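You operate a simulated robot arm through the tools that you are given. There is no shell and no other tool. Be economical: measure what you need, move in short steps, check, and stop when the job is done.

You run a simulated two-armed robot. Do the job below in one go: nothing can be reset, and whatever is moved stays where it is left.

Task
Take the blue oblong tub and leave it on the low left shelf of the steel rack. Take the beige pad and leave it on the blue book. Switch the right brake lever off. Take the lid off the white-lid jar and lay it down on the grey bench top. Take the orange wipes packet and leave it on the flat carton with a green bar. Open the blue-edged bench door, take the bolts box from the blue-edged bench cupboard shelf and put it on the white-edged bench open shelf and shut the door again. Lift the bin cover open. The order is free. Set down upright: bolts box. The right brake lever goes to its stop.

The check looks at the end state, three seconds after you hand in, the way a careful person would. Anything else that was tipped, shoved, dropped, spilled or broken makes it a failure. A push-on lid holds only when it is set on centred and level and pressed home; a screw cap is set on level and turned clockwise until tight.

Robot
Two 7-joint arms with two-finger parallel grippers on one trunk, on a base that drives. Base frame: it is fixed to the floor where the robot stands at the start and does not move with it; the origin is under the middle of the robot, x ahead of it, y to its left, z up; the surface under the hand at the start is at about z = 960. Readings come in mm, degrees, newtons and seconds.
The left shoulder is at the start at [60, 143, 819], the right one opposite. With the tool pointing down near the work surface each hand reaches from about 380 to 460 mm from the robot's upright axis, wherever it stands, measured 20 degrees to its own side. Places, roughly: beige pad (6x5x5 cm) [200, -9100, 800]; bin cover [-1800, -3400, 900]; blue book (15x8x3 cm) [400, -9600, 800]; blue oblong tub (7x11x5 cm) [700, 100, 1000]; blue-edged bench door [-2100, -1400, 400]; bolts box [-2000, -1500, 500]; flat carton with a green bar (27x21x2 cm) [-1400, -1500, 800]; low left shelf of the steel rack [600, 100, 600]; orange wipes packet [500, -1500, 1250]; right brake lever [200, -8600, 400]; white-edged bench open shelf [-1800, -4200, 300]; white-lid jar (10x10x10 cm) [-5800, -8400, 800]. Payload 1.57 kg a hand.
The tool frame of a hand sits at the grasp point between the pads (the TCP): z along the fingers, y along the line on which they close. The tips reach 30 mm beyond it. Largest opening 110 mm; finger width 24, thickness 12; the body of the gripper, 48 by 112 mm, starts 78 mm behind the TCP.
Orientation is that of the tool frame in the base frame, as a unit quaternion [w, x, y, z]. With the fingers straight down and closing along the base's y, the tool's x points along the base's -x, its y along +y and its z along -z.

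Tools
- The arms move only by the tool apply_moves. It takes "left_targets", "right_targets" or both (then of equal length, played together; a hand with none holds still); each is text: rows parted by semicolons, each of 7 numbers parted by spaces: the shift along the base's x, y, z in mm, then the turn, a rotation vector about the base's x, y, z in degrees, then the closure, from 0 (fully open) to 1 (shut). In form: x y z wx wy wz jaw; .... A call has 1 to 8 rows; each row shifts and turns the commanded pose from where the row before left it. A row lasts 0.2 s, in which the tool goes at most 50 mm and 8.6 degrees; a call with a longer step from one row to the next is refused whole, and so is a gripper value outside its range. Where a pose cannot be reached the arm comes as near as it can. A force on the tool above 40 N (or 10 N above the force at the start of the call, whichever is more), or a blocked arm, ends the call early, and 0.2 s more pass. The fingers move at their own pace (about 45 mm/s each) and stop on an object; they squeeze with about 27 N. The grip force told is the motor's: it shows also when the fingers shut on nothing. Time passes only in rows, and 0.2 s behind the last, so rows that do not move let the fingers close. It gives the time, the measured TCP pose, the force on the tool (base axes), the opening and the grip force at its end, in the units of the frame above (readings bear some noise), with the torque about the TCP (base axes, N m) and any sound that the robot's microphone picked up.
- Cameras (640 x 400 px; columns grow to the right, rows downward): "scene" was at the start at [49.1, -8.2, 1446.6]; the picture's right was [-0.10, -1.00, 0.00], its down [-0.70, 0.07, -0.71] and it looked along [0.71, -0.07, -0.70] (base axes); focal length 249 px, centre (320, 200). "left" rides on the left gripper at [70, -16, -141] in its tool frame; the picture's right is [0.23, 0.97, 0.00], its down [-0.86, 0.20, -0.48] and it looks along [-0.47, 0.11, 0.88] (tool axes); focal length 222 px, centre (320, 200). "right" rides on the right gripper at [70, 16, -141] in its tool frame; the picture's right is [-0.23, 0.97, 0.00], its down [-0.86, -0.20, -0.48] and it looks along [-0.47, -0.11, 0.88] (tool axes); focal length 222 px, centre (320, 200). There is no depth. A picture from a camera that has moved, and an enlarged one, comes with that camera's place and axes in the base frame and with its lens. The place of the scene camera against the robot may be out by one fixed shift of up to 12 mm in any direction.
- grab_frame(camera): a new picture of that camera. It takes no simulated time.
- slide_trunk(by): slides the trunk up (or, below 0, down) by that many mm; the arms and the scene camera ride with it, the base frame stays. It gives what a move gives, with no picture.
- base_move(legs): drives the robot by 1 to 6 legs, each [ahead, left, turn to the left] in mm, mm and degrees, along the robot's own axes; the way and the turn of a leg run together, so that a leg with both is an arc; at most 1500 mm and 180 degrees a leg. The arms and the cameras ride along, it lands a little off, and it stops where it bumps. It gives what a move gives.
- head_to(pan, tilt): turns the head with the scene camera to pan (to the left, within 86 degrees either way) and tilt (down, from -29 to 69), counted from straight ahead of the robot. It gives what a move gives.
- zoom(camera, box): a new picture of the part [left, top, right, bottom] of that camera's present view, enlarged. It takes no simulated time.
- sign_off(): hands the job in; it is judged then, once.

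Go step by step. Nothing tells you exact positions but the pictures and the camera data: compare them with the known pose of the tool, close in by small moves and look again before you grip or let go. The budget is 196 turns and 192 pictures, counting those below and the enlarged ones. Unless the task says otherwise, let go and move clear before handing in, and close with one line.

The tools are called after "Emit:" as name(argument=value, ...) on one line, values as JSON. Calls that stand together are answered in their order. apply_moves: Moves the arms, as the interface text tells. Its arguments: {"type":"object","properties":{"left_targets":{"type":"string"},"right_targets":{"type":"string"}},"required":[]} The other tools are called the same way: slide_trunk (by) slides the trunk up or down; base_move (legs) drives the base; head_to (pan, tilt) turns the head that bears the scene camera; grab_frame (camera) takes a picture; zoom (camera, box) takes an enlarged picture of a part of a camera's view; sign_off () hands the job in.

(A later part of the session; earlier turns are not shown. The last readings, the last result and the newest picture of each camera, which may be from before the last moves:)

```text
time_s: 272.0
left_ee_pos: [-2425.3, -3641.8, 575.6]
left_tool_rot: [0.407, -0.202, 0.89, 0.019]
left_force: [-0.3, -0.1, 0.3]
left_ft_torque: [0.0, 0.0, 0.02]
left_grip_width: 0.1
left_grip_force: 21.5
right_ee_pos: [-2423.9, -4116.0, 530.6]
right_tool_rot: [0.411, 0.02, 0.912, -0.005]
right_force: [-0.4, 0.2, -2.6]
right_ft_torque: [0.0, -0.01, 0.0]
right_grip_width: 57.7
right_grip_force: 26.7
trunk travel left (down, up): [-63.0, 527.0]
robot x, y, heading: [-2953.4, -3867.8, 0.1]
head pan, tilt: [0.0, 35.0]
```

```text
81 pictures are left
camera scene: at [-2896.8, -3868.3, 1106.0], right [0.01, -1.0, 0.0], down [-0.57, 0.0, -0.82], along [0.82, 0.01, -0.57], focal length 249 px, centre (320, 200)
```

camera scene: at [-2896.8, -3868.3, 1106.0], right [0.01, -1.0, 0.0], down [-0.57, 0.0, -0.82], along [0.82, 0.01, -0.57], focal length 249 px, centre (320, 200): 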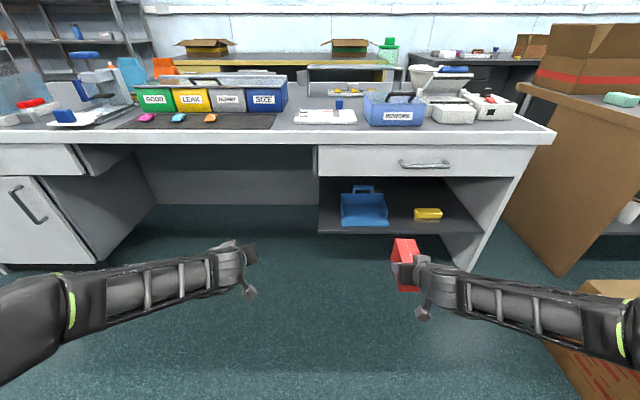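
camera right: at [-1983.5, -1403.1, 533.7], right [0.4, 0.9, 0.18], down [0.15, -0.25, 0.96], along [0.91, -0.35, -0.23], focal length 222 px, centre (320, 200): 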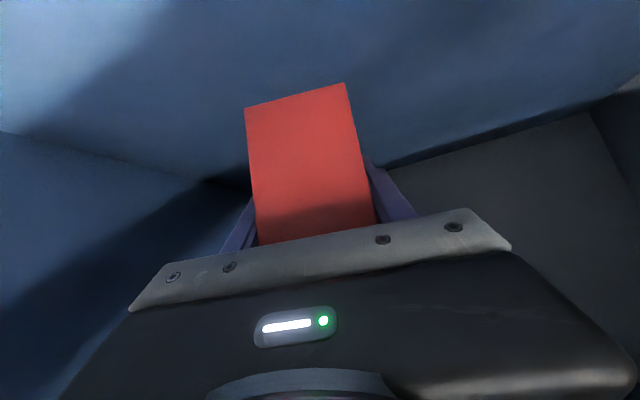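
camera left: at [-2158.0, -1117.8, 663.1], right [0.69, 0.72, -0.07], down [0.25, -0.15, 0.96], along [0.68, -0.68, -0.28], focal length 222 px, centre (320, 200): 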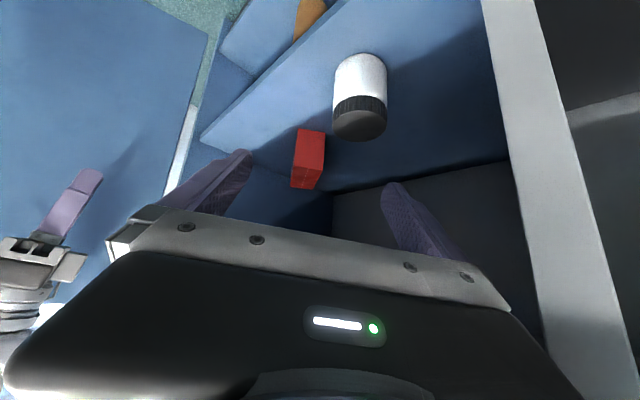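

The open shelf (dustpan and yellow pack on it) is ahead right, z≈330, opening up to ≈630. The labelled bins with a grey cover are to the left on the bench. Lowering and approaching for a close view of the shelf.

Emit:
slide_trunk(by=-60)

Emit:
base_move(legs=[[230, -60, 0]])

Emit:
grab_frame(camera="right")

Emit:
zoom(camera="scene", box=[270, 140, 590, 340])

```text
time_s: 273.0
left_ee_pos: [-2423.9, -3641.3, 515.0]
left_tool_rot: [0.408, -0.202, 0.89, 0.019]
left_force: [-0.4, -0.1, 0.4]
left_ft_torque: [-0.04, 0.0, 0.01]
left_grip_width: 0.2
left_grip_force: 21.6
right_ee_pos: [-2424.6, -4115.7, 471.5]
right_tool_rot: [0.412, 0.02, 0.911, -0.005]
right_force: [0.1, -0.4, -2.0]
right_ft_torque: [0.0, 0.05, -0.04]
right_grip_width: 57.8
right_grip_force: 26.3
trunk travel left (down, up): [-3.0, 587.0]
robot x, y, heading: [-2950.2, -3868.3, 0.2]
head pan, tilt: [0.0, 35.0]
```

```text
time_s: 274.8
left_ee_pos: [-2193.0, -3700.8, 514.7]
left_tool_rot: [0.408, -0.201, 0.891, 0.018]
left_force: [0.1, 0.5, -0.5]
left_ft_torque: [-0.04, -0.01, 0.03]
left_grip_width: 0.1
left_grip_force: 21.0
right_ee_pos: [-2194.3, -4174.4, 471.6]
right_tool_rot: [0.41, 0.022, 0.912, -0.006]
right_force: [-0.3, -0.3, -2.0]
right_ft_torque: [0.05, 0.03, -0.05]
right_grip_width: 57.9
right_grip_force: 26.9
trunk travel left (down, up): [-3.0, 587.0]
robot x, y, heading: [-2722.7, -3927.8, 0.2]
head pan, tilt: [0.0, 35.0]
```

```text
80 pictures are left
camera right: at [-2345.6, -4153.1, 513.2], right [0.19, 0.97, 0.18], down [0.2, -0.22, 0.96], along [0.96, -0.15, -0.23], focal length 222 px, centre (320, 200)
```

right: 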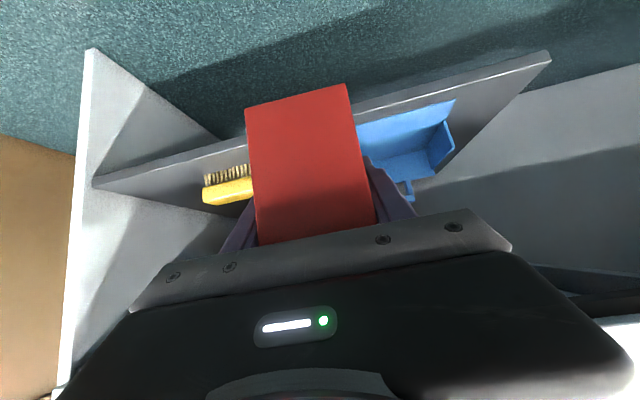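

```text
2.00 times, centred on (430, 240) of scene
camera zoom: at [-2666.2, -3926.9, 1046.0], right [0.01, -1.0, 0.0], down [-0.57, 0.0, -0.82], along [0.82, 0.0, -0.57], focal length 497 px, centre (100, 120)
```

zoom: 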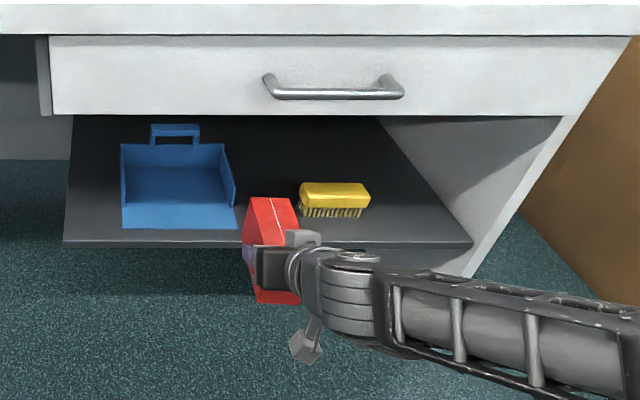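

Shelf: front edge x≈-2036, z≈330, right end y≈-4619; brush at y −4317…−4459. I'll place the box to the right of the brush (y≈-4535). Checking the right side first for the carton there.

Emit:
head_to(pan=-50, tilt=45)

Emit:
grab_frame(camera="scene")

```text
time_s: 275.9
left_ee_pos: [-2194.0, -3700.4, 515.0]
left_tool_rot: [0.408, -0.202, 0.89, 0.019]
left_force: [-0.4, 0.4, 1.5]
left_ft_torque: [0.01, 0.0, -0.02]
left_grip_width: 0.0
left_grip_force: 21.2
right_ee_pos: [-2194.8, -4174.3, 471.3]
right_tool_rot: [0.41, 0.021, 0.912, -0.005]
right_force: [0.4, 1.0, -2.3]
right_ft_torque: [0.01, 0.05, -0.02]
right_grip_width: 57.5
right_grip_force: 27.4
trunk travel left (down, up): [-3.0, 587.0]
robot x, y, heading: [-2720.5, -3927.3, 0.2]
head pan, tilt: [-50.0, 45.0]
```

```text
78 pictures are left
camera scene: at [-2701.6, -3989.3, 1031.2], right [-0.76, -0.65, 0.0], down [-0.46, 0.54, -0.71], along [0.46, -0.54, -0.71], focal length 249 px, centre (320, 200)
```

scene: 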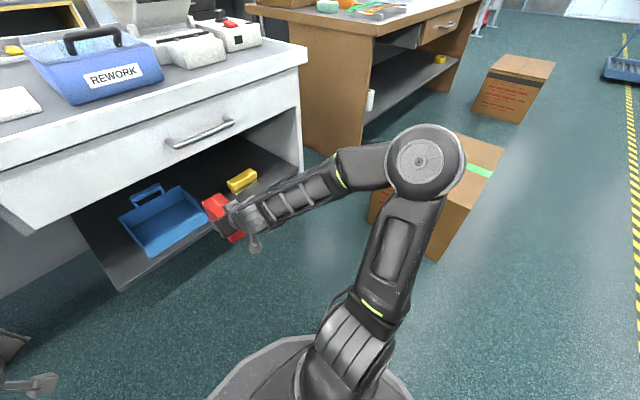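

A carton stands on the floor at y≈-4811, enough clearance. Shifting right, extending the right arm, tucking the left.

Emit:
base_move(legs=[[0, -258, 0]])

Emit:
apply_moves(right_targets="15 -25 -5 0 0 0 1; 20 -25 -5 0 0 0 1; 20 -25 -5 0 0 0 1; 20 -25 -5 0 0 0 1; 0 0 0 0 0 0 1", left_targets="-20 0 10 0 6 0 1; -20 0 10 0 6 0 1; -20 0 10 0 6 0 1; -20 0 10 0 6 0 1; 0 0 0 0 0 0 1")

Emit:
grab_frame(camera="right")

```text
time_s: 277.8
left_ee_pos: [-2192.7, -3956.3, 515.1]
left_tool_rot: [0.408, -0.202, 0.89, 0.019]
left_force: [-0.5, 0.7, 1.0]
left_ft_torque: [-0.02, -0.01, 0.01]
left_grip_width: 0.2
left_grip_force: 21.4
right_ee_pos: [-2193.0, -4430.2, 471.2]
right_tool_rot: [0.411, 0.02, 0.911, -0.004]
right_force: [-1.0, 0.6, -1.3]
right_ft_torque: [-0.01, 0.03, 0.01]
right_grip_width: 58.0
right_grip_force: 26.8
trunk travel left (down, up): [-3.0, 587.0]
robot x, y, heading: [-2722.6, -4184.7, 0.5]
head pan, tilt: [-50.0, 45.0]
```

```text
time_s: 279.0
left_ee_pos: [-2272.8, -3957.2, 554.7]
left_tool_rot: [0.213, -0.193, 0.956, 0.06]
left_force: [0.7, -0.2, 0.4]
left_ft_torque: [-0.03, -0.01, 0.0]
left_grip_width: 0.1
left_grip_force: 21.3
right_ee_pos: [-2117.2, -4530.0, 450.7]
right_tool_rot: [0.41, 0.022, 0.912, -0.006]
right_force: [-0.7, -0.1, -1.5]
right_ft_torque: [0.03, -0.02, 0.04]
right_grip_width: 57.7
right_grip_force: 27.5
trunk travel left (down, up): [-3.0, 587.0]
robot x, y, heading: [-2721.3, -4185.3, 0.4]
head pan, tilt: [-50.0, 45.0]
```

```text
77 pictures are left
camera right: at [-2268.2, -4509.6, 492.1], right [0.19, 0.97, 0.18], down [0.2, -0.22, 0.96], along [0.96, -0.15, -0.23], focal length 222 px, centre (320, 200)
```

right: 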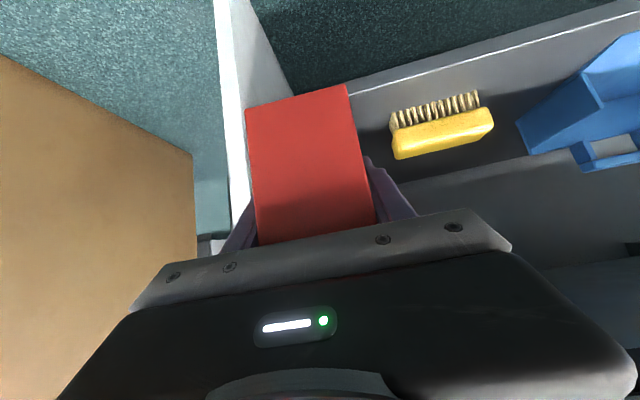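

Brush's right end is at y≈-4429, wall at ≈-4611; box centred between. Driving in, then lowering.

Emit:
base_move(legs=[[165, 8, 0]])

Emit:
apply_moves(right_targets="0 0 -15 0 0 0 1; 0 0 -15 0 0 0 1; 0 0 -10 0 0 0 1; 0 0 -8 0 0 0 1; 0 0 0 0 0 0 1")

Emit:
grab_frame(camera="right")

Emit:
grab_frame(camera="scene")

```text
time_s: 280.4
left_ee_pos: [-2108.8, -3946.9, 555.2]
left_tool_rot: [0.213, -0.194, 0.956, 0.06]
left_force: [0.1, 0.0, 0.5]
left_ft_torque: [0.0, 0.03, 0.02]
left_grip_width: 0.0
left_grip_force: 21.2
right_ee_pos: [-1952.5, -4520.6, 451.2]
right_tool_rot: [0.412, 0.021, 0.911, -0.005]
right_force: [-1.0, 0.5, -1.4]
right_ft_torque: [-0.02, 0.0, -0.02]
right_grip_width: 57.7
right_grip_force: 27.1
trunk travel left (down, up): [-3.0, 587.0]
robot x, y, heading: [-2554.9, -4173.3, 0.4]
head pan, tilt: [-50.0, 45.0]
```

```text
time_s: 281.6
left_ee_pos: [-2108.3, -3946.6, 555.0]
left_tool_rot: [0.214, -0.195, 0.955, 0.061]
left_force: [0.6, 0.3, -0.1]
left_ft_torque: [-0.02, 0.0, 0.03]
left_grip_width: 0.2
left_grip_force: 20.9
right_ee_pos: [-1950.1, -4521.1, 402.9]
right_tool_rot: [0.411, 0.021, 0.911, -0.005]
right_force: [-0.7, 0.3, -1.3]
right_ft_torque: [0.02, -0.02, 0.01]
right_grip_width: 58.1
right_grip_force: 27.0
trunk travel left (down, up): [-3.0, 587.0]
robot x, y, heading: [-2554.2, -4174.7, 0.3]
head pan, tilt: [-50.0, 45.0]
```

```text
76 pictures are left
camera right: at [-2102.8, -4499.9, 444.0], right [0.19, 0.97, 0.18], down [0.2, -0.22, 0.96], along [0.96, -0.15, -0.23], focal length 222 px, centre (320, 200)
```

right: 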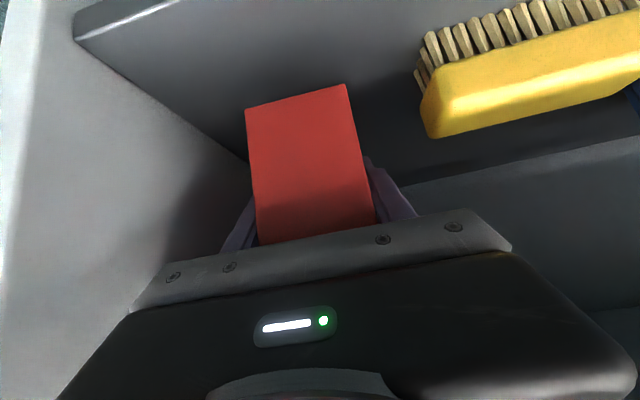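

```text
75 pictures are left
camera scene: at [-2535.0, -4237.0, 1031.2], right [-0.76, -0.65, 0.0], down [-0.46, 0.54, -0.71], along [0.46, -0.54, -0.71], focal length 249 px, centre (320, 200)
```

scene: 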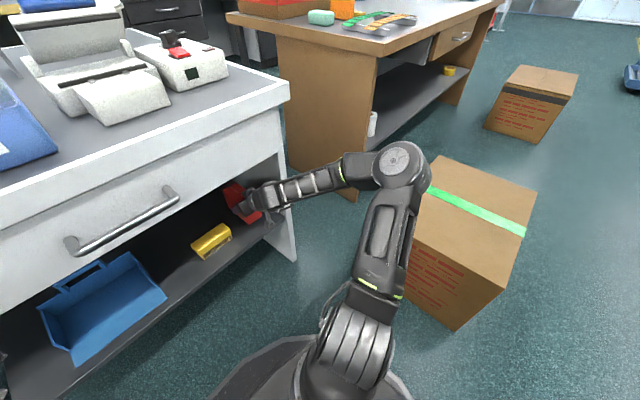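

Emit:
apply_moves(right_targets="0 0 -10 0 0 0 1; 0 0 -8 0 0 0 1; 0 0 -6 0 0 0 1; 0 0 -4 0 0 0 1; 0 0 -4 0 0 0 1; 0 0 0 0 0 0 1")

Emit:
grab_frame(camera="right")

```text
time_s: 283.0
left_ee_pos: [-2108.4, -3947.0, 556.3]
left_tool_rot: [0.214, -0.194, 0.956, 0.06]
left_force: [-0.3, 0.1, 0.2]
left_ft_torque: [0.0, 0.01, -0.03]
left_grip_width: 0.2
left_grip_force: 21.1
right_ee_pos: [-1950.6, -4520.4, 369.5]
right_tool_rot: [0.411, 0.02, 0.911, -0.004]
right_force: [0.7, 0.3, -1.2]
right_ft_torque: [0.0, 0.07, 0.0]
right_grip_width: 57.6
right_grip_force: 26.9
trunk travel left (down, up): [-3.0, 587.0]
robot x, y, heading: [-2553.7, -4175.5, 0.4]
head pan, tilt: [-50.0, 45.0]
```

```text
74 pictures are left
camera right: at [-2102.8, -4499.8, 412.1], right [0.19, 0.97, 0.18], down [0.2, -0.22, 0.96], along [0.96, -0.15, -0.23], focal length 222 px, centre (320, 200)
```

right: 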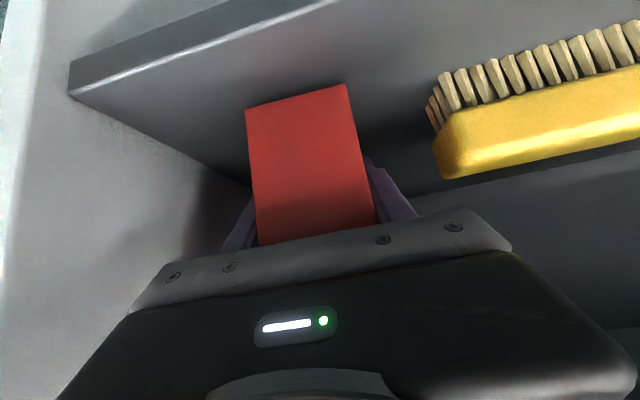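

Emit:
apply_moves(right_targets="0 0 -4 0 0 0 1; 0 0 -4 0 0 0 1; 0 0 -4 0 0 0 1; 0 0 -4 0 0 0 1; 0 0 0 0 0 0 1")

```text
time_s: 284.2
left_ee_pos: [-2109.4, -3946.5, 555.4]
left_tool_rot: [0.214, -0.195, 0.955, 0.06]
left_force: [-0.1, 1.1, 0.9]
left_ft_torque: [0.01, -0.02, -0.02]
left_grip_width: 0.1
left_grip_force: 22.0
right_ee_pos: [-1950.5, -4520.8, 356.7]
right_tool_rot: [0.414, 0.019, 0.91, -0.005]
right_force: [4.2, -1.4, 21.6]
right_ft_torque: [-0.63, 0.25, 0.33]
right_grip_width: 58.0
right_grip_force: 27.1
trunk travel left (down, up): [-3.0, 587.0]
robot x, y, heading: [-2555.4, -4175.2, 0.2]
head pan, tilt: [-50.0, 45.0]
```

On the shelf. Relieving, opening partway and withdrawing.

Emit:
apply_moves(right_targets="0 0 3 0 0 0 1; 0 0 0 0 0 0 0.35; 0 0 0 0 0 0 0.2; 0 0 0 0 0 0 0.2; 0 0 2 0 0 0 0.2; -20 0 15 0 0 0 0.2; -35 0 28 0 0 0 0.2; -40 0 20 0 0 0 0.2")

Emit:
grab_frame(camera="right")

```text
time_s: 286.0
left_ee_pos: [-2107.6, -3947.2, 554.7]
left_tool_rot: [0.214, -0.194, 0.955, 0.061]
left_force: [0.7, -0.5, -0.4]
left_ft_torque: [0.0, 0.01, 0.01]
left_grip_width: 0.1
left_grip_force: 21.3
right_ee_pos: [-2046.6, -4520.5, 420.2]
right_tool_rot: [0.411, 0.02, 0.912, -0.004]
right_force: [-0.1, -0.4, 0.9]
right_ft_torque: [-0.01, 0.0, -0.04]
right_grip_width: 87.8
right_grip_force: 0.1
trunk travel left (down, up): [-3.0, 587.0]
robot x, y, heading: [-2555.1, -4174.1, 0.3]
head pan, tilt: [-50.0, 45.0]
```

```text
73 pictures are left
camera right: at [-2197.4, -4499.7, 463.6], right [0.19, 0.97, 0.18], down [0.2, -0.22, 0.96], along [0.96, -0.14, -0.23], focal length 222 px, centre (320, 200)
```

right: 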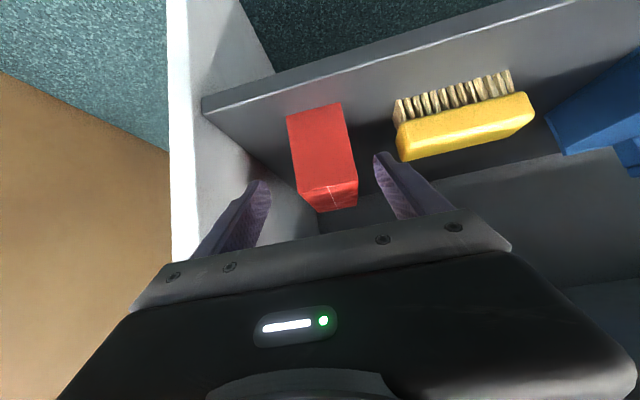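

The bolts box stands upright on the open shelf. Next: the bin cover. Backing off, raising the trunk and moving left to y≈-3400.

Emit:
base_move(legs=[[-350, 0, 0], [0, 800, 0]])

Emit:
slide_trunk(by=400)

Emit:
head_to(pan=0, tilt=30)

Emit:
grab_frame(camera="scene")

```text
time_s: 292.2
left_ee_pos: [-2464.0, -3153.8, 554.3]
left_tool_rot: [0.214, -0.196, 0.955, 0.061]
left_force: [-0.9, -0.8, 0.1]
left_ft_torque: [-0.01, -0.03, 0.03]
left_grip_width: 0.2
left_grip_force: 21.2
right_ee_pos: [-2401.0, -3728.5, 421.3]
right_tool_rot: [0.41, 0.02, 0.912, -0.005]
right_force: [0.6, 0.3, 0.4]
right_ft_torque: [0.0, 0.03, 0.01]
right_grip_width: 88.2
right_grip_force: 0.0
trunk travel left (down, up): [-3.0, 587.0]
robot x, y, heading: [-2911.2, -3382.2, 0.6]
head pan, tilt: [-50.0, 45.0]
```

```text
time_s: 296.0
left_ee_pos: [-2463.7, -3155.2, 954.2]
left_tool_rot: [0.214, -0.195, 0.955, 0.062]
left_force: [1.1, -1.0, -0.7]
left_ft_torque: [0.02, 0.04, -0.03]
left_grip_width: 0.1
left_grip_force: 21.2
right_ee_pos: [-2401.7, -3727.8, 821.4]
right_tool_rot: [0.41, 0.02, 0.912, -0.005]
right_force: [-0.7, -0.4, -0.1]
right_ft_torque: [-0.03, 0.01, 0.02]
right_grip_width: 88.1
right_grip_force: 0.1
trunk travel left (down, up): [-403.0, 187.0]
robot x, y, heading: [-2908.2, -3384.7, 0.7]
head pan, tilt: [-50.0, 45.0]
```

```text
time_s: 297.2
left_ee_pos: [-2464.1, -3154.3, 956.0]
left_tool_rot: [0.213, -0.195, 0.956, 0.06]
left_force: [0.9, -0.4, -0.6]
left_ft_torque: [-0.01, 0.01, 0.0]
left_grip_width: 0.1
left_grip_force: 21.5
right_ee_pos: [-2401.1, -3727.4, 822.1]
right_tool_rot: [0.41, 0.019, 0.912, -0.004]
right_force: [0.5, -0.3, 0.4]
right_ft_torque: [-0.01, 0.04, 0.01]
right_grip_width: 88.0
right_grip_force: 0.1
trunk travel left (down, up): [-403.0, 187.0]
robot x, y, heading: [-2912.6, -3383.9, 0.7]
head pan, tilt: [0.0, 30.0]
```

```text
72 pictures are left
camera scene: at [-2853.4, -3381.9, 1453.8], right [0.01, -1.0, 0.0], down [-0.5, 0.0, -0.87], along [0.87, 0.01, -0.5], focal length 249 px, centre (320, 200)
```

scene: 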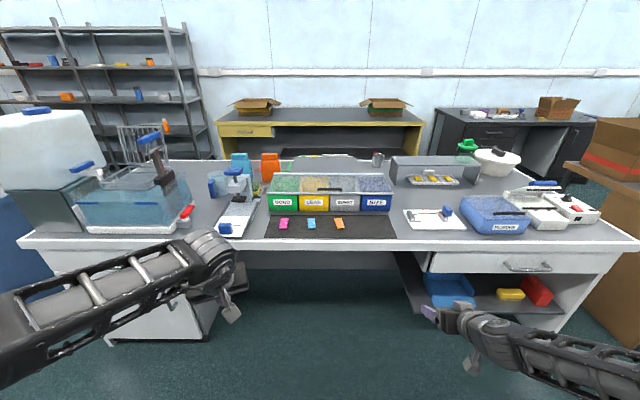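

Emit:
zoom(camera="scene", box=[240, 145, 420, 258])

```text
3.54 times, centred on (330, 202) of scene
camera zoom: at [-2853.4, -3381.9, 1453.8], right [0.01, -1.0, 0.0], down [-0.5, 0.0, -0.87], along [0.87, 0.01, -0.5], focal length 880 px, centre (285, 195)
```

zoom: 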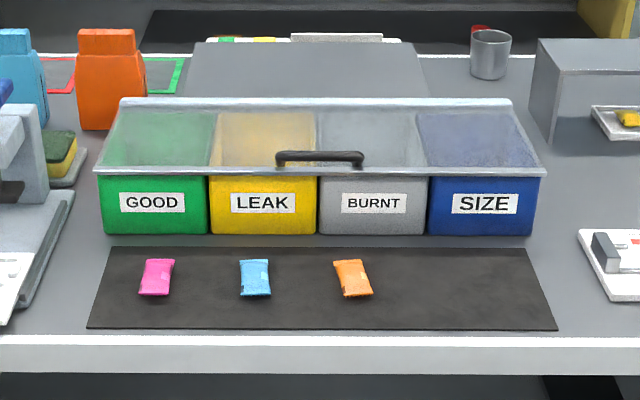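

The bins have a clear cover hinged at the back with a black bar handle (along y) at its front: ≈[-1825, -3416, 915]. I'll roll the right hand 90° so it can pinch the bar, in free air first.

Emit:
apply_moves(right_targets="10 10 20 6 0 -5.7 0; 10 10 20 6 0 -5.7 0; 10 10 20 6 0 -5.7 0; 10 10 20 6 0 -5.7 0; 10 10 20 6 0 -5.7 0; 0 10 20 6 0 -5.7 0; 0 10 0 6 0 -5.7 0; 0 0 0 6 0 -5.7 0")

Emit:
apply_moves(right_targets="0 0 0 6 0 -5.7 0; 0 0 0 6 0 -5.7 0; 0 0 0 3 0 -2.8 0; 0 0 0 0 0 0 0")

Emit:
grab_frame(camera="right")

Emit:
grab_frame(camera="scene")

```text
time_s: 299.0
left_ee_pos: [-2463.8, -3154.9, 956.0]
left_tool_rot: [0.213, -0.194, 0.955, 0.061]
left_force: [0.3, -0.5, 0.0]
left_ft_torque: [-0.01, 0.01, -0.03]
left_grip_width: 0.0
left_grip_force: 21.3
right_ee_pos: [-2351.3, -3656.9, 941.8]
right_tool_rot: [0.335, 0.522, 0.758, 0.202]
right_force: [0.1, -0.1, 0.3]
right_ft_torque: [0.0, -0.03, 0.0]
right_grip_width: 110.2
right_grip_force: 0.0
trunk travel left (down, up): [-403.0, 187.0]
robot x, y, heading: [-2910.6, -3383.5, 0.5]
head pan, tilt: [0.0, 30.0]
```

```text
time_s: 300.0
left_ee_pos: [-2465.1, -3154.0, 954.7]
left_tool_rot: [0.214, -0.195, 0.955, 0.061]
left_force: [-0.6, -0.6, -0.4]
left_ft_torque: [0.04, -0.02, 0.0]
left_grip_width: 0.1
left_grip_force: 21.4
right_ee_pos: [-2351.2, -3658.3, 941.9]
right_tool_rot: [0.286, 0.651, 0.654, 0.257]
right_force: [0.6, 0.2, 0.9]
right_ft_torque: [0.0, 0.0, -0.02]
right_grip_width: 110.1
right_grip_force: 0.0
trunk travel left (down, up): [-403.0, 187.0]
robot x, y, heading: [-2912.1, -3383.0, 0.6]
head pan, tilt: [0.0, 30.0]
```

```text
70 pictures are left
camera right: at [-2439.4, -3583.9, 1050.2], right [0.68, -0.21, 0.7], down [-0.49, -0.84, 0.23], along [0.54, -0.5, -0.68], focal length 222 px, centre (320, 200)
```

right: 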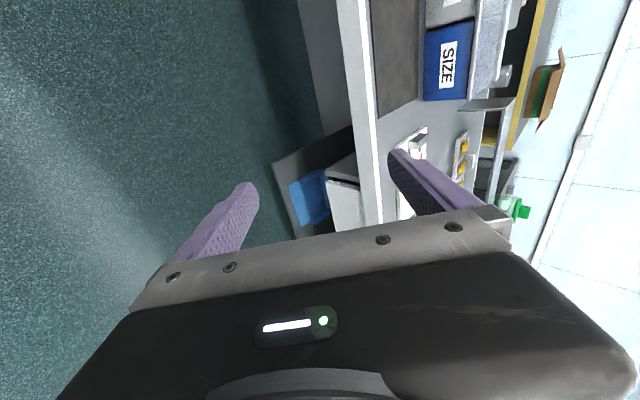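

```text
69 pictures are left
camera scene: at [-2853.4, -3381.7, 1453.8], right [0.01, -1.0, 0.0], down [-0.5, 0.0, -0.87], along [0.87, 0.01, -0.5], focal length 249 px, centre (320, 200)
```

scene: 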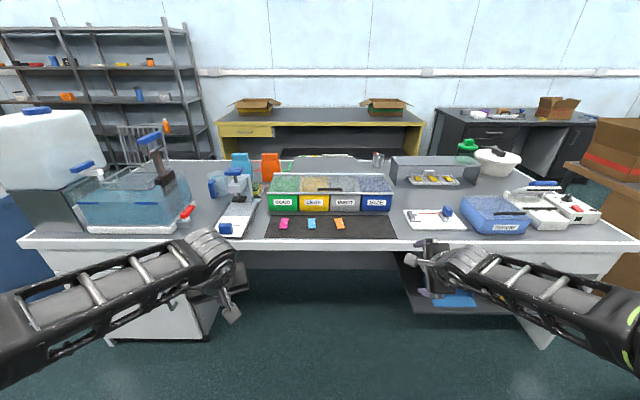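

Roll works (closing axis in the vertical plane). Raising the left hand for safety, then moving base/trunk so the right hand is in front of the handle.

Emit:
apply_moves(left_targets="0 0 35 0 0 0 1; 0 0 35 0 0 0 1; 0 0 35 0 0 0 1; 0 0 30 0 0 0 1")

Emit:
slide_trunk(by=70)

Emit:
base_move(legs=[[0, 243, 0], [380, 0, 0]])

Emit:
grab_frame(camera="right")

Emit:
grab_frame(camera="scene")

```text
time_s: 301.0
left_ee_pos: [-2465.4, -3153.2, 1090.4]
left_tool_rot: [0.213, -0.195, 0.955, 0.061]
left_force: [0.6, -0.1, -0.5]
left_ft_torque: [0.01, -0.01, 0.0]
left_grip_width: 0.0
left_grip_force: 21.0
right_ee_pos: [-2350.4, -3658.3, 942.1]
right_tool_rot: [0.286, 0.651, 0.655, 0.256]
right_force: [-0.8, 0.3, 0.9]
right_ft_torque: [-0.01, 0.0, 0.03]
right_grip_width: 109.9
right_grip_force: 0.0
trunk travel left (down, up): [-403.0, 187.0]
robot x, y, heading: [-2913.2, -3379.5, 0.5]
head pan, tilt: [0.0, 30.0]
```

```text
time_s: 302.1
left_ee_pos: [-2464.7, -3154.1, 1159.7]
left_tool_rot: [0.213, -0.194, 0.956, 0.06]
left_force: [0.1, 0.0, 0.6]
left_ft_torque: [0.02, 0.03, -0.02]
left_grip_width: 0.0
left_grip_force: 21.2
right_ee_pos: [-2351.0, -3658.5, 1011.2]
right_tool_rot: [0.287, 0.65, 0.655, 0.256]
right_force: [0.0, 0.6, 1.3]
right_ft_torque: [0.03, 0.05, 0.0]
right_grip_width: 110.3
right_grip_force: 0.1
trunk travel left (down, up): [-473.0, 117.0]
robot x, y, heading: [-2911.2, -3383.3, 0.5]
head pan, tilt: [0.0, 30.0]
```

```text
time_s: 305.8
left_ee_pos: [-2082.9, -2909.3, 1159.2]
left_tool_rot: [0.213, -0.196, 0.955, 0.061]
left_force: [0.0, 0.1, 0.1]
left_ft_torque: [-0.01, 0.02, 0.05]
left_grip_width: 0.0
left_grip_force: 21.6
right_ee_pos: [-1970.0, -3413.7, 1011.3]
right_tool_rot: [0.286, 0.65, 0.656, 0.257]
right_force: [0.6, -0.1, -0.2]
right_ft_torque: [0.0, -0.01, 0.02]
right_grip_width: 109.9
right_grip_force: 0.1
trunk travel left (down, up): [-473.0, 117.0]
robot x, y, heading: [-2532.3, -3137.9, 0.6]
head pan, tilt: [0.0, 30.0]
```

```text
68 pictures are left
camera right: at [-2058.5, -3339.5, 1119.9], right [0.68, -0.2, 0.7], down [-0.49, -0.84, 0.23], along [0.54, -0.5, -0.68], focal length 222 px, centre (320, 200)
```

right: 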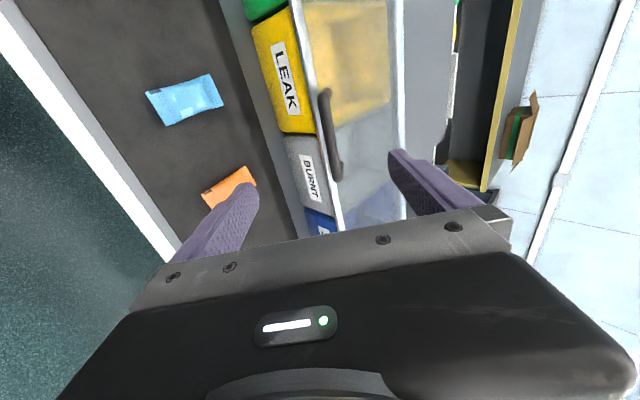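

```text
67 pictures are left
camera scene: at [-2472.3, -3138.0, 1523.7], right [0.01, -1.0, 0.0], down [-0.5, -0.01, -0.87], along [0.87, 0.01, -0.5], focal length 249 px, centre (320, 200)
```

scene: 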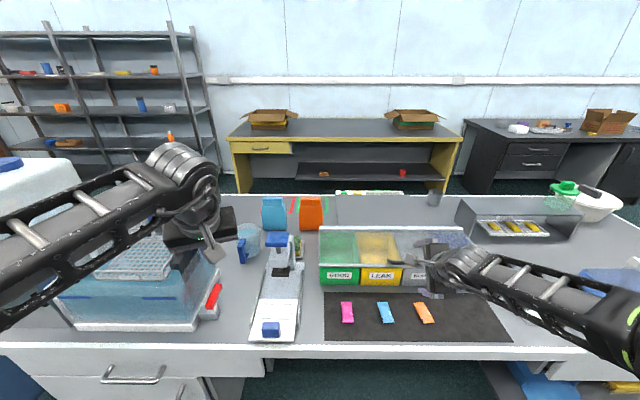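

From two views the bar is at about [-1905, -3405, 962]. Advancing so the bar lies just inside the fingertips.

Emit:
apply_moves(right_targets="8 8 8 0 0 0 0; 14 0 -14 0 0 0 0; 14 0 -14 0 0 0 0; 0 0 0 0 0 0 0")

Emit:
grab_frame(camera="right")

Emit:
zoom(camera="scene", box=[300, 190, 540, 340])

```text
time_s: 306.8
left_ee_pos: [-2084.5, -2910.2, 1159.4]
left_tool_rot: [0.213, -0.196, 0.955, 0.062]
left_force: [0.3, 0.4, -0.2]
left_ft_torque: [0.01, 0.0, 0.07]
left_grip_width: 0.0
left_grip_force: 21.5
right_ee_pos: [-1934.1, -3406.1, 990.9]
right_tool_rot: [0.286, 0.65, 0.656, 0.257]
right_force: [-0.5, -0.1, -0.6]
right_ft_torque: [0.0, 0.01, 0.0]
right_grip_width: 109.9
right_grip_force: 0.0
trunk travel left (down, up): [-473.0, 117.0]
robot x, y, heading: [-2533.8, -3142.3, 0.8]
head pan, tilt: [0.0, 30.0]
```

```text
66 pictures are left
camera right: at [-2023.3, -3331.4, 1099.4], right [0.68, -0.2, 0.7], down [-0.49, -0.84, 0.23], along [0.54, -0.5, -0.68], focal length 222 px, centre (320, 200)
```

right: 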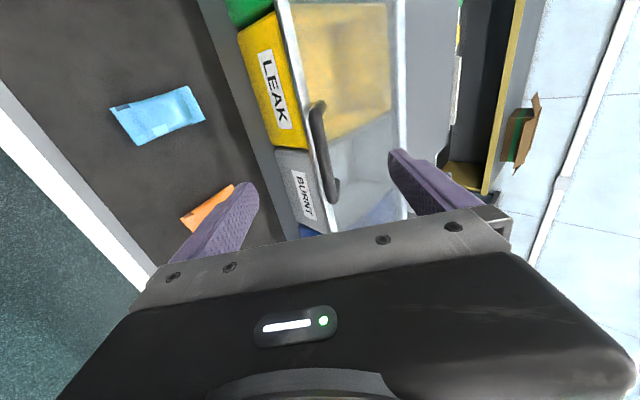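

```text
2.67 times, centred on (420, 265) of scene
camera zoom: at [-2473.5, -3138.0, 1523.8], right [0.01, -1.0, 0.0], down [-0.5, -0.01, -0.87], along [0.87, 0.01, -0.5], focal length 663 px, centre (53, 27)
```

zoom: 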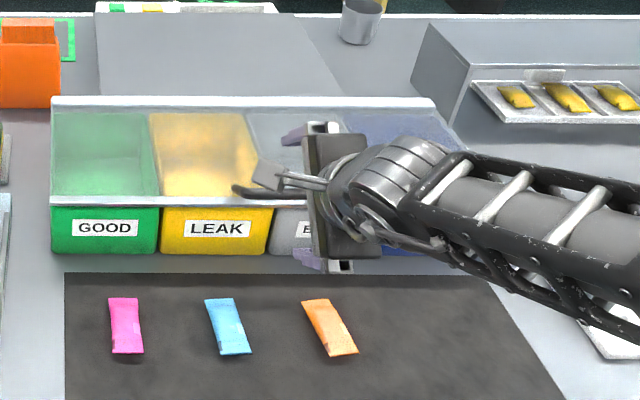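

Refined bar estimate ≈ [-1858, -3412, 918], on the tool axis ~105 mm ahead. Advancing in steps.

Emit:
apply_moves(right_targets="15 -2 -15 0 0 0 0; 15 -2 -15 0 0 0 0; 14 -1 -14 0 0 0 0; 0 0 0 0 0 0 0")

Emit:
grab_frame(camera="right")

Emit:
zoom(camera="scene", box=[360, 220, 480, 295])

```text
time_s: 307.8
left_ee_pos: [-2084.6, -2910.4, 1160.8]
left_tool_rot: [0.214, -0.196, 0.955, 0.062]
left_force: [0.0, 0.1, 0.9]
left_ft_torque: [0.02, 0.0, 0.03]
left_grip_width: 0.1
left_grip_force: 21.4
right_ee_pos: [-1891.7, -3411.5, 948.0]
right_tool_rot: [0.287, 0.65, 0.655, 0.257]
right_force: [-0.3, -0.4, -0.5]
right_ft_torque: [-0.01, -0.02, -0.02]
right_grip_width: 109.9
right_grip_force: 0.0
trunk travel left (down, up): [-473.0, 117.0]
robot x, y, heading: [-2532.4, -3138.3, 0.5]
head pan, tilt: [0.0, 30.0]
```

```text
64 pictures are left
camera right: at [-1979.4, -3337.0, 1056.1], right [0.68, -0.2, 0.7], down [-0.49, -0.84, 0.23], along [0.54, -0.5, -0.68], focal length 222 px, centre (320, 200)
```

right: 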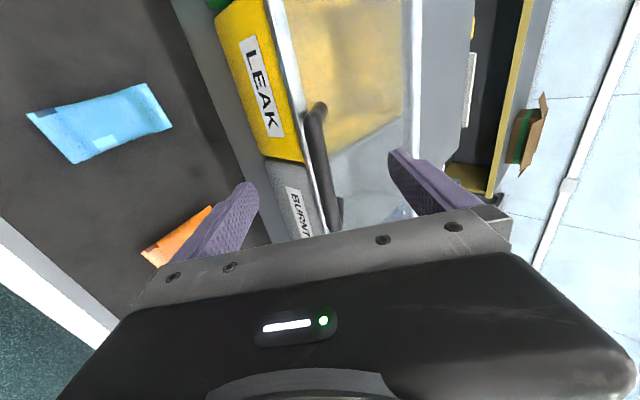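

```text
5.33 times, centred on (420, 258) of scene
camera zoom: at [-2473.5, -3137.9, 1523.8], right [0.01, -1.0, 0.0], down [-0.5, -0.01, -0.87], along [0.87, 0.01, -0.5], focal length 1326 px, centre (-213, -107)
```

zoom: 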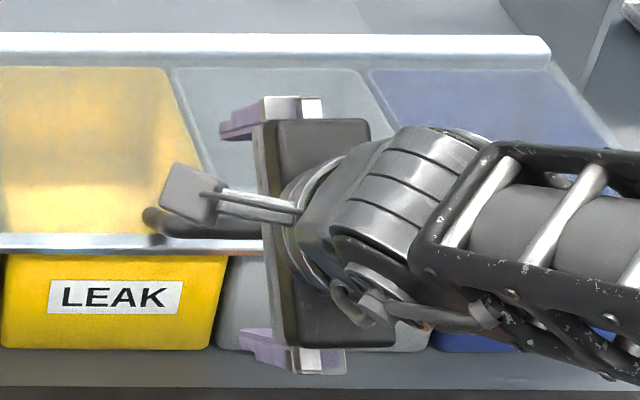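

About 25–30 mm more. Advancing and checking.

Emit:
apply_moves(right_targets="10 0 -10 0 0 0 0; 10 0 -10 0 0 0 0; 0 0 0 0 0 0 0")

Emit:
grab_frame(camera="right")

Emit:
zoom(camera="scene", box=[360, 220, 480, 295])

```text
time_s: 308.6
left_ee_pos: [-2084.3, -2909.7, 1159.1]
left_tool_rot: [0.214, -0.196, 0.955, 0.062]
left_force: [-0.4, 0.4, -0.3]
left_ft_torque: [0.01, 0.03, 0.0]
left_grip_width: 0.0
left_grip_force: 21.0
right_ee_pos: [-1870.8, -3410.8, 928.1]
right_tool_rot: [0.287, 0.649, 0.656, 0.258]
right_force: [-0.3, 0.7, 0.4]
right_ft_torque: [-0.01, 0.02, 0.0]
right_grip_width: 109.9
right_grip_force: 0.1
trunk travel left (down, up): [-473.0, 117.0]
robot x, y, heading: [-2533.7, -3140.5, 0.5]
head pan, tilt: [0.0, 30.0]
```

```text
62 pictures are left
camera right: at [-1959.4, -3336.6, 1035.9], right [0.68, -0.2, 0.7], down [-0.49, -0.84, 0.23], along [0.54, -0.5, -0.68], focal length 222 px, centre (320, 200)
```

right: 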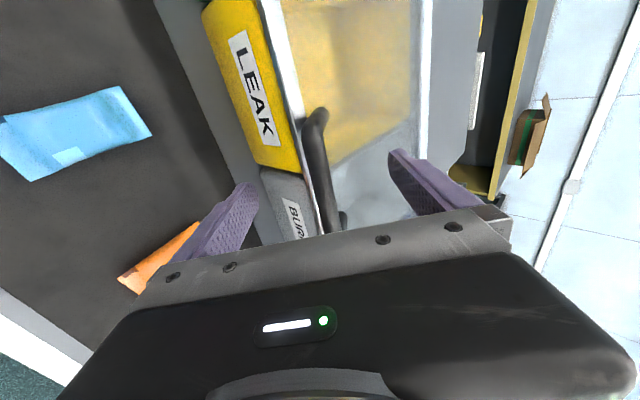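

```text
5.33 times, centred on (420, 258) of scene
camera zoom: at [-2473.3, -3137.9, 1523.8], right [0.01, -1.0, 0.0], down [-0.5, -0.01, -0.87], along [0.87, 0.01, -0.5], focal length 1326 px, centre (-213, -107)
```

zoom: 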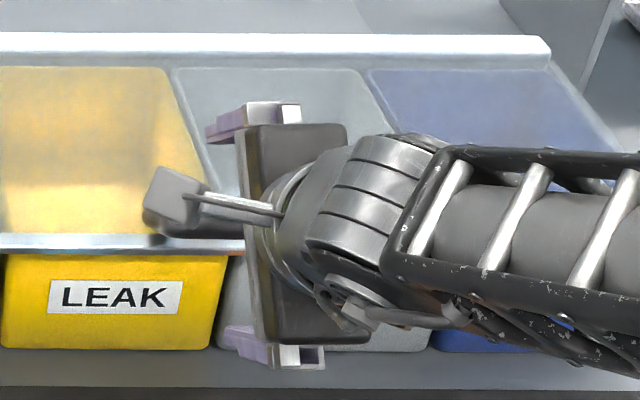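

The bar lies between the fingertips. Closing.

Emit:
apply_moves(right_targets="4 0 -4 0 0 0 0.5; 0 0 0 0 0 0 0.8; 0 0 0 0 0 0 1; 0 0 0 0 0 0 1; 0 0 0 0 0 0 1; 0 0 0 0 0 0 1; 0 0 0 0 0 0 1")

Emit:
grab_frame(camera="right")

```text
time_s: 310.2
left_ee_pos: [-2084.1, -2909.6, 1159.3]
left_tool_rot: [0.214, -0.196, 0.955, 0.061]
left_force: [0.4, 0.6, -0.7]
left_ft_torque: [-0.02, 0.01, -0.01]
left_grip_width: 0.0
left_grip_force: 21.5
right_ee_pos: [-1867.6, -3410.3, 923.9]
right_tool_rot: [0.286, 0.651, 0.654, 0.257]
right_force: [-2.8, 1.5, -4.5]
right_ft_torque: [0.53, 0.92, -0.47]
right_grip_width: 22.7
right_grip_force: 29.6
trunk travel left (down, up): [-473.0, 117.0]
robot x, y, heading: [-2535.7, -3139.4, 0.7]
head pan, tilt: [0.0, 30.0]
```

```text
60 pictures are left
camera right: at [-1955.3, -3336.6, 1031.2], right [0.69, -0.21, 0.7], down [-0.49, -0.84, 0.23], along [0.54, -0.5, -0.68], focal length 222 px, centre (320, 200)
```

right: 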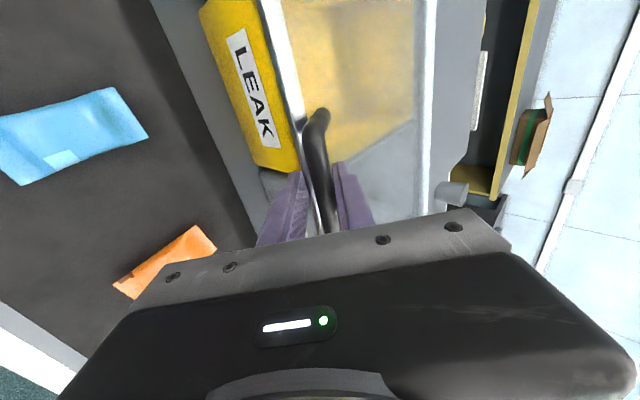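

Gripped. Lifting along the cover's arc (hinge ≈ x −1615), turning the hand with it.

Emit:
apply_moves(right_targets="1 0 20 0 -5 0 1; 2 0 20 0 -5 0 1; 4 0 20 0 -5 0 1; 5 0 19 0 -5 0 1; 7 0 18 0 -5 0 1; 9 0 18 0 -5 0 1; 0 0 0 0 0 0 1")

Emit:
grab_frame(camera="scene")

```text
time_s: 311.8
left_ee_pos: [-2083.6, -2909.2, 1159.7]
left_tool_rot: [0.213, -0.196, 0.955, 0.061]
left_force: [-0.1, -0.8, -0.3]
left_ft_torque: [0.01, 0.01, 0.0]
left_grip_width: 0.1
left_grip_force: 21.4
right_ee_pos: [-1838.8, -3408.2, 1037.7]
right_tool_rot: [0.446, 0.562, 0.559, 0.416]
right_force: [-0.5, 1.5, -5.8]
right_ft_torque: [1.35, 0.94, 0.45]
right_grip_width: 45.7
right_grip_force: 45.2
trunk travel left (down, up): [-473.0, 117.0]
robot x, y, heading: [-2531.9, -3138.5, 0.6]
head pan, tilt: [0.0, 30.0]
```

```text
59 pictures are left
camera scene: at [-2472.6, -3138.1, 1523.8], right [0.01, -1.0, 0.0], down [-0.5, -0.01, -0.87], along [0.87, 0.01, -0.5], focal length 249 px, centre (320, 200)
```

scene: 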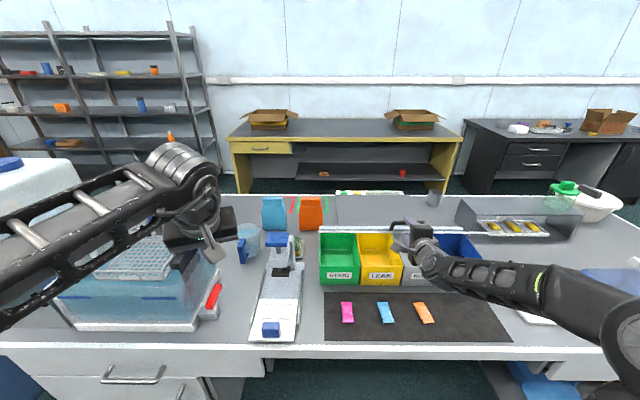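

Emit:
zoom(camera="scene", box=[300, 180, 500, 305])

Emit:
grab_frame(camera="right")

```text
3.20 times, centred on (400, 242) of scene
camera zoom: at [-2472.6, -3138.1, 1523.8], right [0.01, -1.0, 0.0], down [-0.5, -0.01, -0.87], along [0.87, 0.01, -0.5], focal length 796 px, centre (64, 64)
```

zoom: 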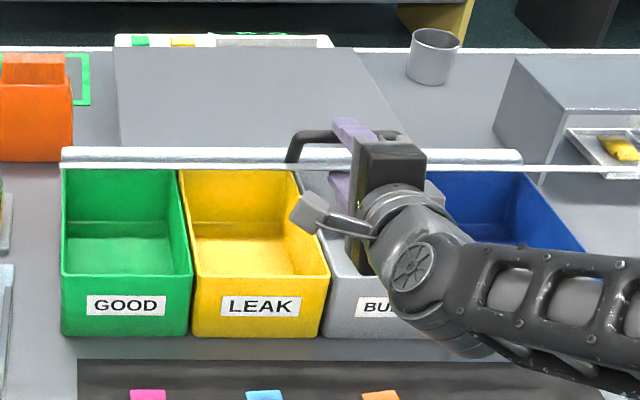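

```text
57 pictures are left
camera right: at [-1968.7, -3336.4, 1088.7], right [0.24, -0.21, 0.95], down [-0.54, -0.84, -0.05], along [0.81, -0.5, -0.31], focal length 222 px, centre (320, 200)
```

right: 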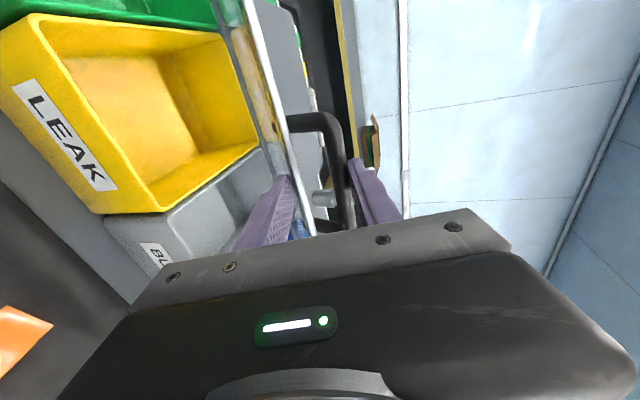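

The cover is ~35° up, held by the handle and edge. Continuing the arc.

Emit:
apply_moves(right_targets="12 0 17 0 -5 0 1; 14 0 16 0 -5 0 1; 15 0 15 0 -5 0 1; 16 0 14 0 -5 0 1; 0 0 0 0 0 0 1")

Emit:
zoom(camera="scene", box=[300, 160, 520, 297])

```text
time_s: 313.0
left_ee_pos: [-2084.8, -2909.8, 1160.2]
left_tool_rot: [0.214, -0.195, 0.955, 0.061]
left_force: [-0.5, -0.1, 0.6]
left_ft_torque: [-0.02, 0.0, -0.01]
left_grip_width: 0.0
left_grip_force: 21.8
right_ee_pos: [-1781.2, -3409.1, 1100.6]
right_tool_rot: [0.536, 0.48, 0.472, 0.509]
right_force: [-0.3, -0.5, 0.5]
right_ft_torque: [0.0, 0.02, -0.01]
right_grip_width: 0.0
right_grip_force: 20.8
trunk travel left (down, up): [-473.0, 117.0]
robot x, y, heading: [-2529.7, -3141.2, 0.9]
head pan, tilt: [0.0, 30.0]
```

```text
2.91 times, centred on (410, 228) of scene
camera zoom: at [-2473.5, -3137.9, 1523.8], right [0.01, -1.0, 0.0], down [-0.5, -0.01, -0.87], along [0.87, 0.01, -0.5], focal length 724 px, centre (58, 117)
```

zoom: 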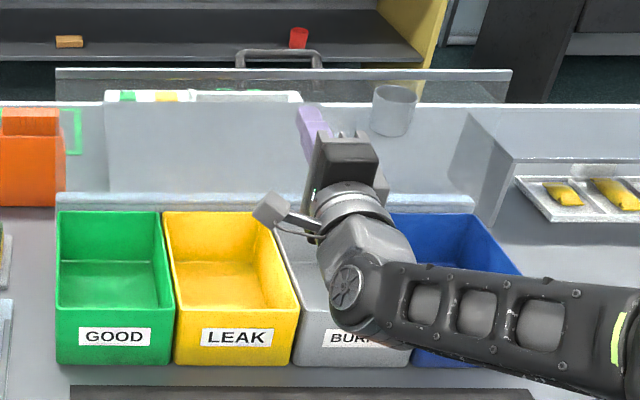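

The grip slipped, but the cover is now standing open by itself (~75–90°). I'll check with the hand camera and push it gently back toward its stop.

Emit:
grab_frame(camera="right")

Emit:
apply_moves(right_targets="15 0 0 0 0 0 1; 15 0 0 0 0 0 1; 15 0 0 0 0 0 1; 15 0 0 0 0 0 1; 0 0 0 0 0 0 1")

Emit:
zoom(camera="scene", box=[300, 160, 520, 297])

```text
55 pictures are left
camera right: at [-1921.8, -3336.6, 1103.4], right [-0.1, -0.2, 0.97], down [-0.49, -0.84, -0.23], along [0.87, -0.5, -0.02], focal length 222 px, centre (320, 200)
```

right: 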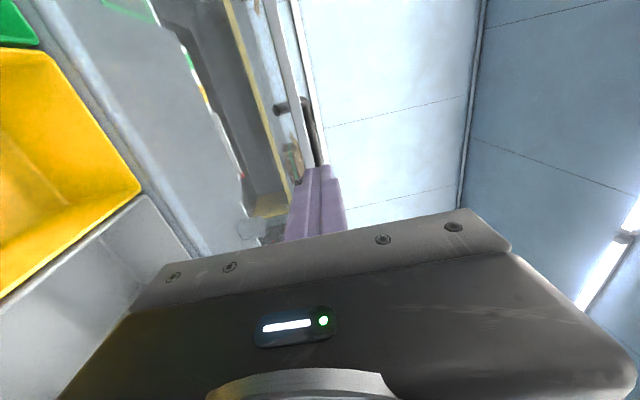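

```text
time_s: 314.2
left_ee_pos: [-2085.0, -2909.5, 1159.6]
left_tool_rot: [0.214, -0.196, 0.955, 0.061]
left_force: [0.3, 0.0, -0.1]
left_ft_torque: [-0.03, 0.04, -0.04]
left_grip_width: 0.1
left_grip_force: 21.0
right_ee_pos: [-1721.9, -3410.3, 1100.8]
right_tool_rot: [0.537, 0.48, 0.473, 0.508]
right_force: [0.2, -0.3, -0.2]
right_ft_torque: [0.0, 0.0, 0.03]
right_grip_width: 0.0
right_grip_force: 21.8
trunk travel left (down, up): [-473.0, 117.0]
robot x, y, heading: [-2528.7, -3139.3, 0.7]
head pan, tilt: [0.0, 30.0]
```

```text
2.91 times, centred on (410, 228) of scene
camera zoom: at [-2473.3, -3137.9, 1523.8], right [0.01, -1.0, 0.0], down [-0.5, -0.01, -0.87], along [0.87, 0.01, -0.5], focal length 724 px, centre (58, 117)
```

zoom: 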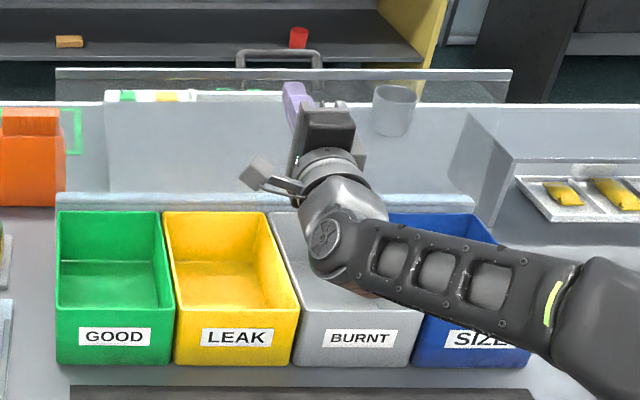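

Emit:
apply_moves(right_targets="15 0 0 0 0 0 1; 15 0 0 0 0 0 1; 15 0 0 0 0 0 1; 15 0 0 0 0 0 1; 0 0 0 0 0 0 1")

Emit:
zoom(camera="scene", box=[300, 160, 520, 297])

```text
time_s: 315.4
left_ee_pos: [-2089.9, -2910.6, 1161.5]
left_tool_rot: [0.215, -0.195, 0.955, 0.06]
left_force: [-1.2, -0.7, 1.0]
left_ft_torque: [0.0, -0.01, 0.0]
left_grip_width: 0.2
left_grip_force: 21.6
right_ee_pos: [-1669.9, -3409.9, 1101.2]
right_tool_rot: [0.536, 0.481, 0.474, 0.506]
right_force: [-33.5, 1.1, 1.8]
right_ft_torque: [0.02, 0.23, 0.38]
right_grip_width: 0.0
right_grip_force: 21.1
trunk travel left (down, up): [-473.0, 117.0]
robot x, y, heading: [-2533.7, -3134.7, 0.6]
head pan, tilt: [0.0, 30.0]
stopped in row 5 (right hand): the force on the tool passed its limit at 52 N (the readings are from after the stop); the commanded pose is now the measured one
```

```text
2.91 times, centred on (410, 228) of scene
camera zoom: at [-2480.7, -3137.5, 1524.2], right [0.01, -1.0, 0.0], down [-0.5, 0.0, -0.87], along [0.87, 0.01, -0.5], focal length 724 px, centre (58, 117)
```

zoom: 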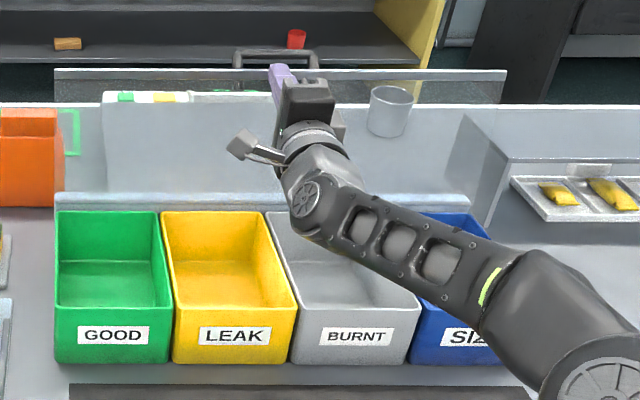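

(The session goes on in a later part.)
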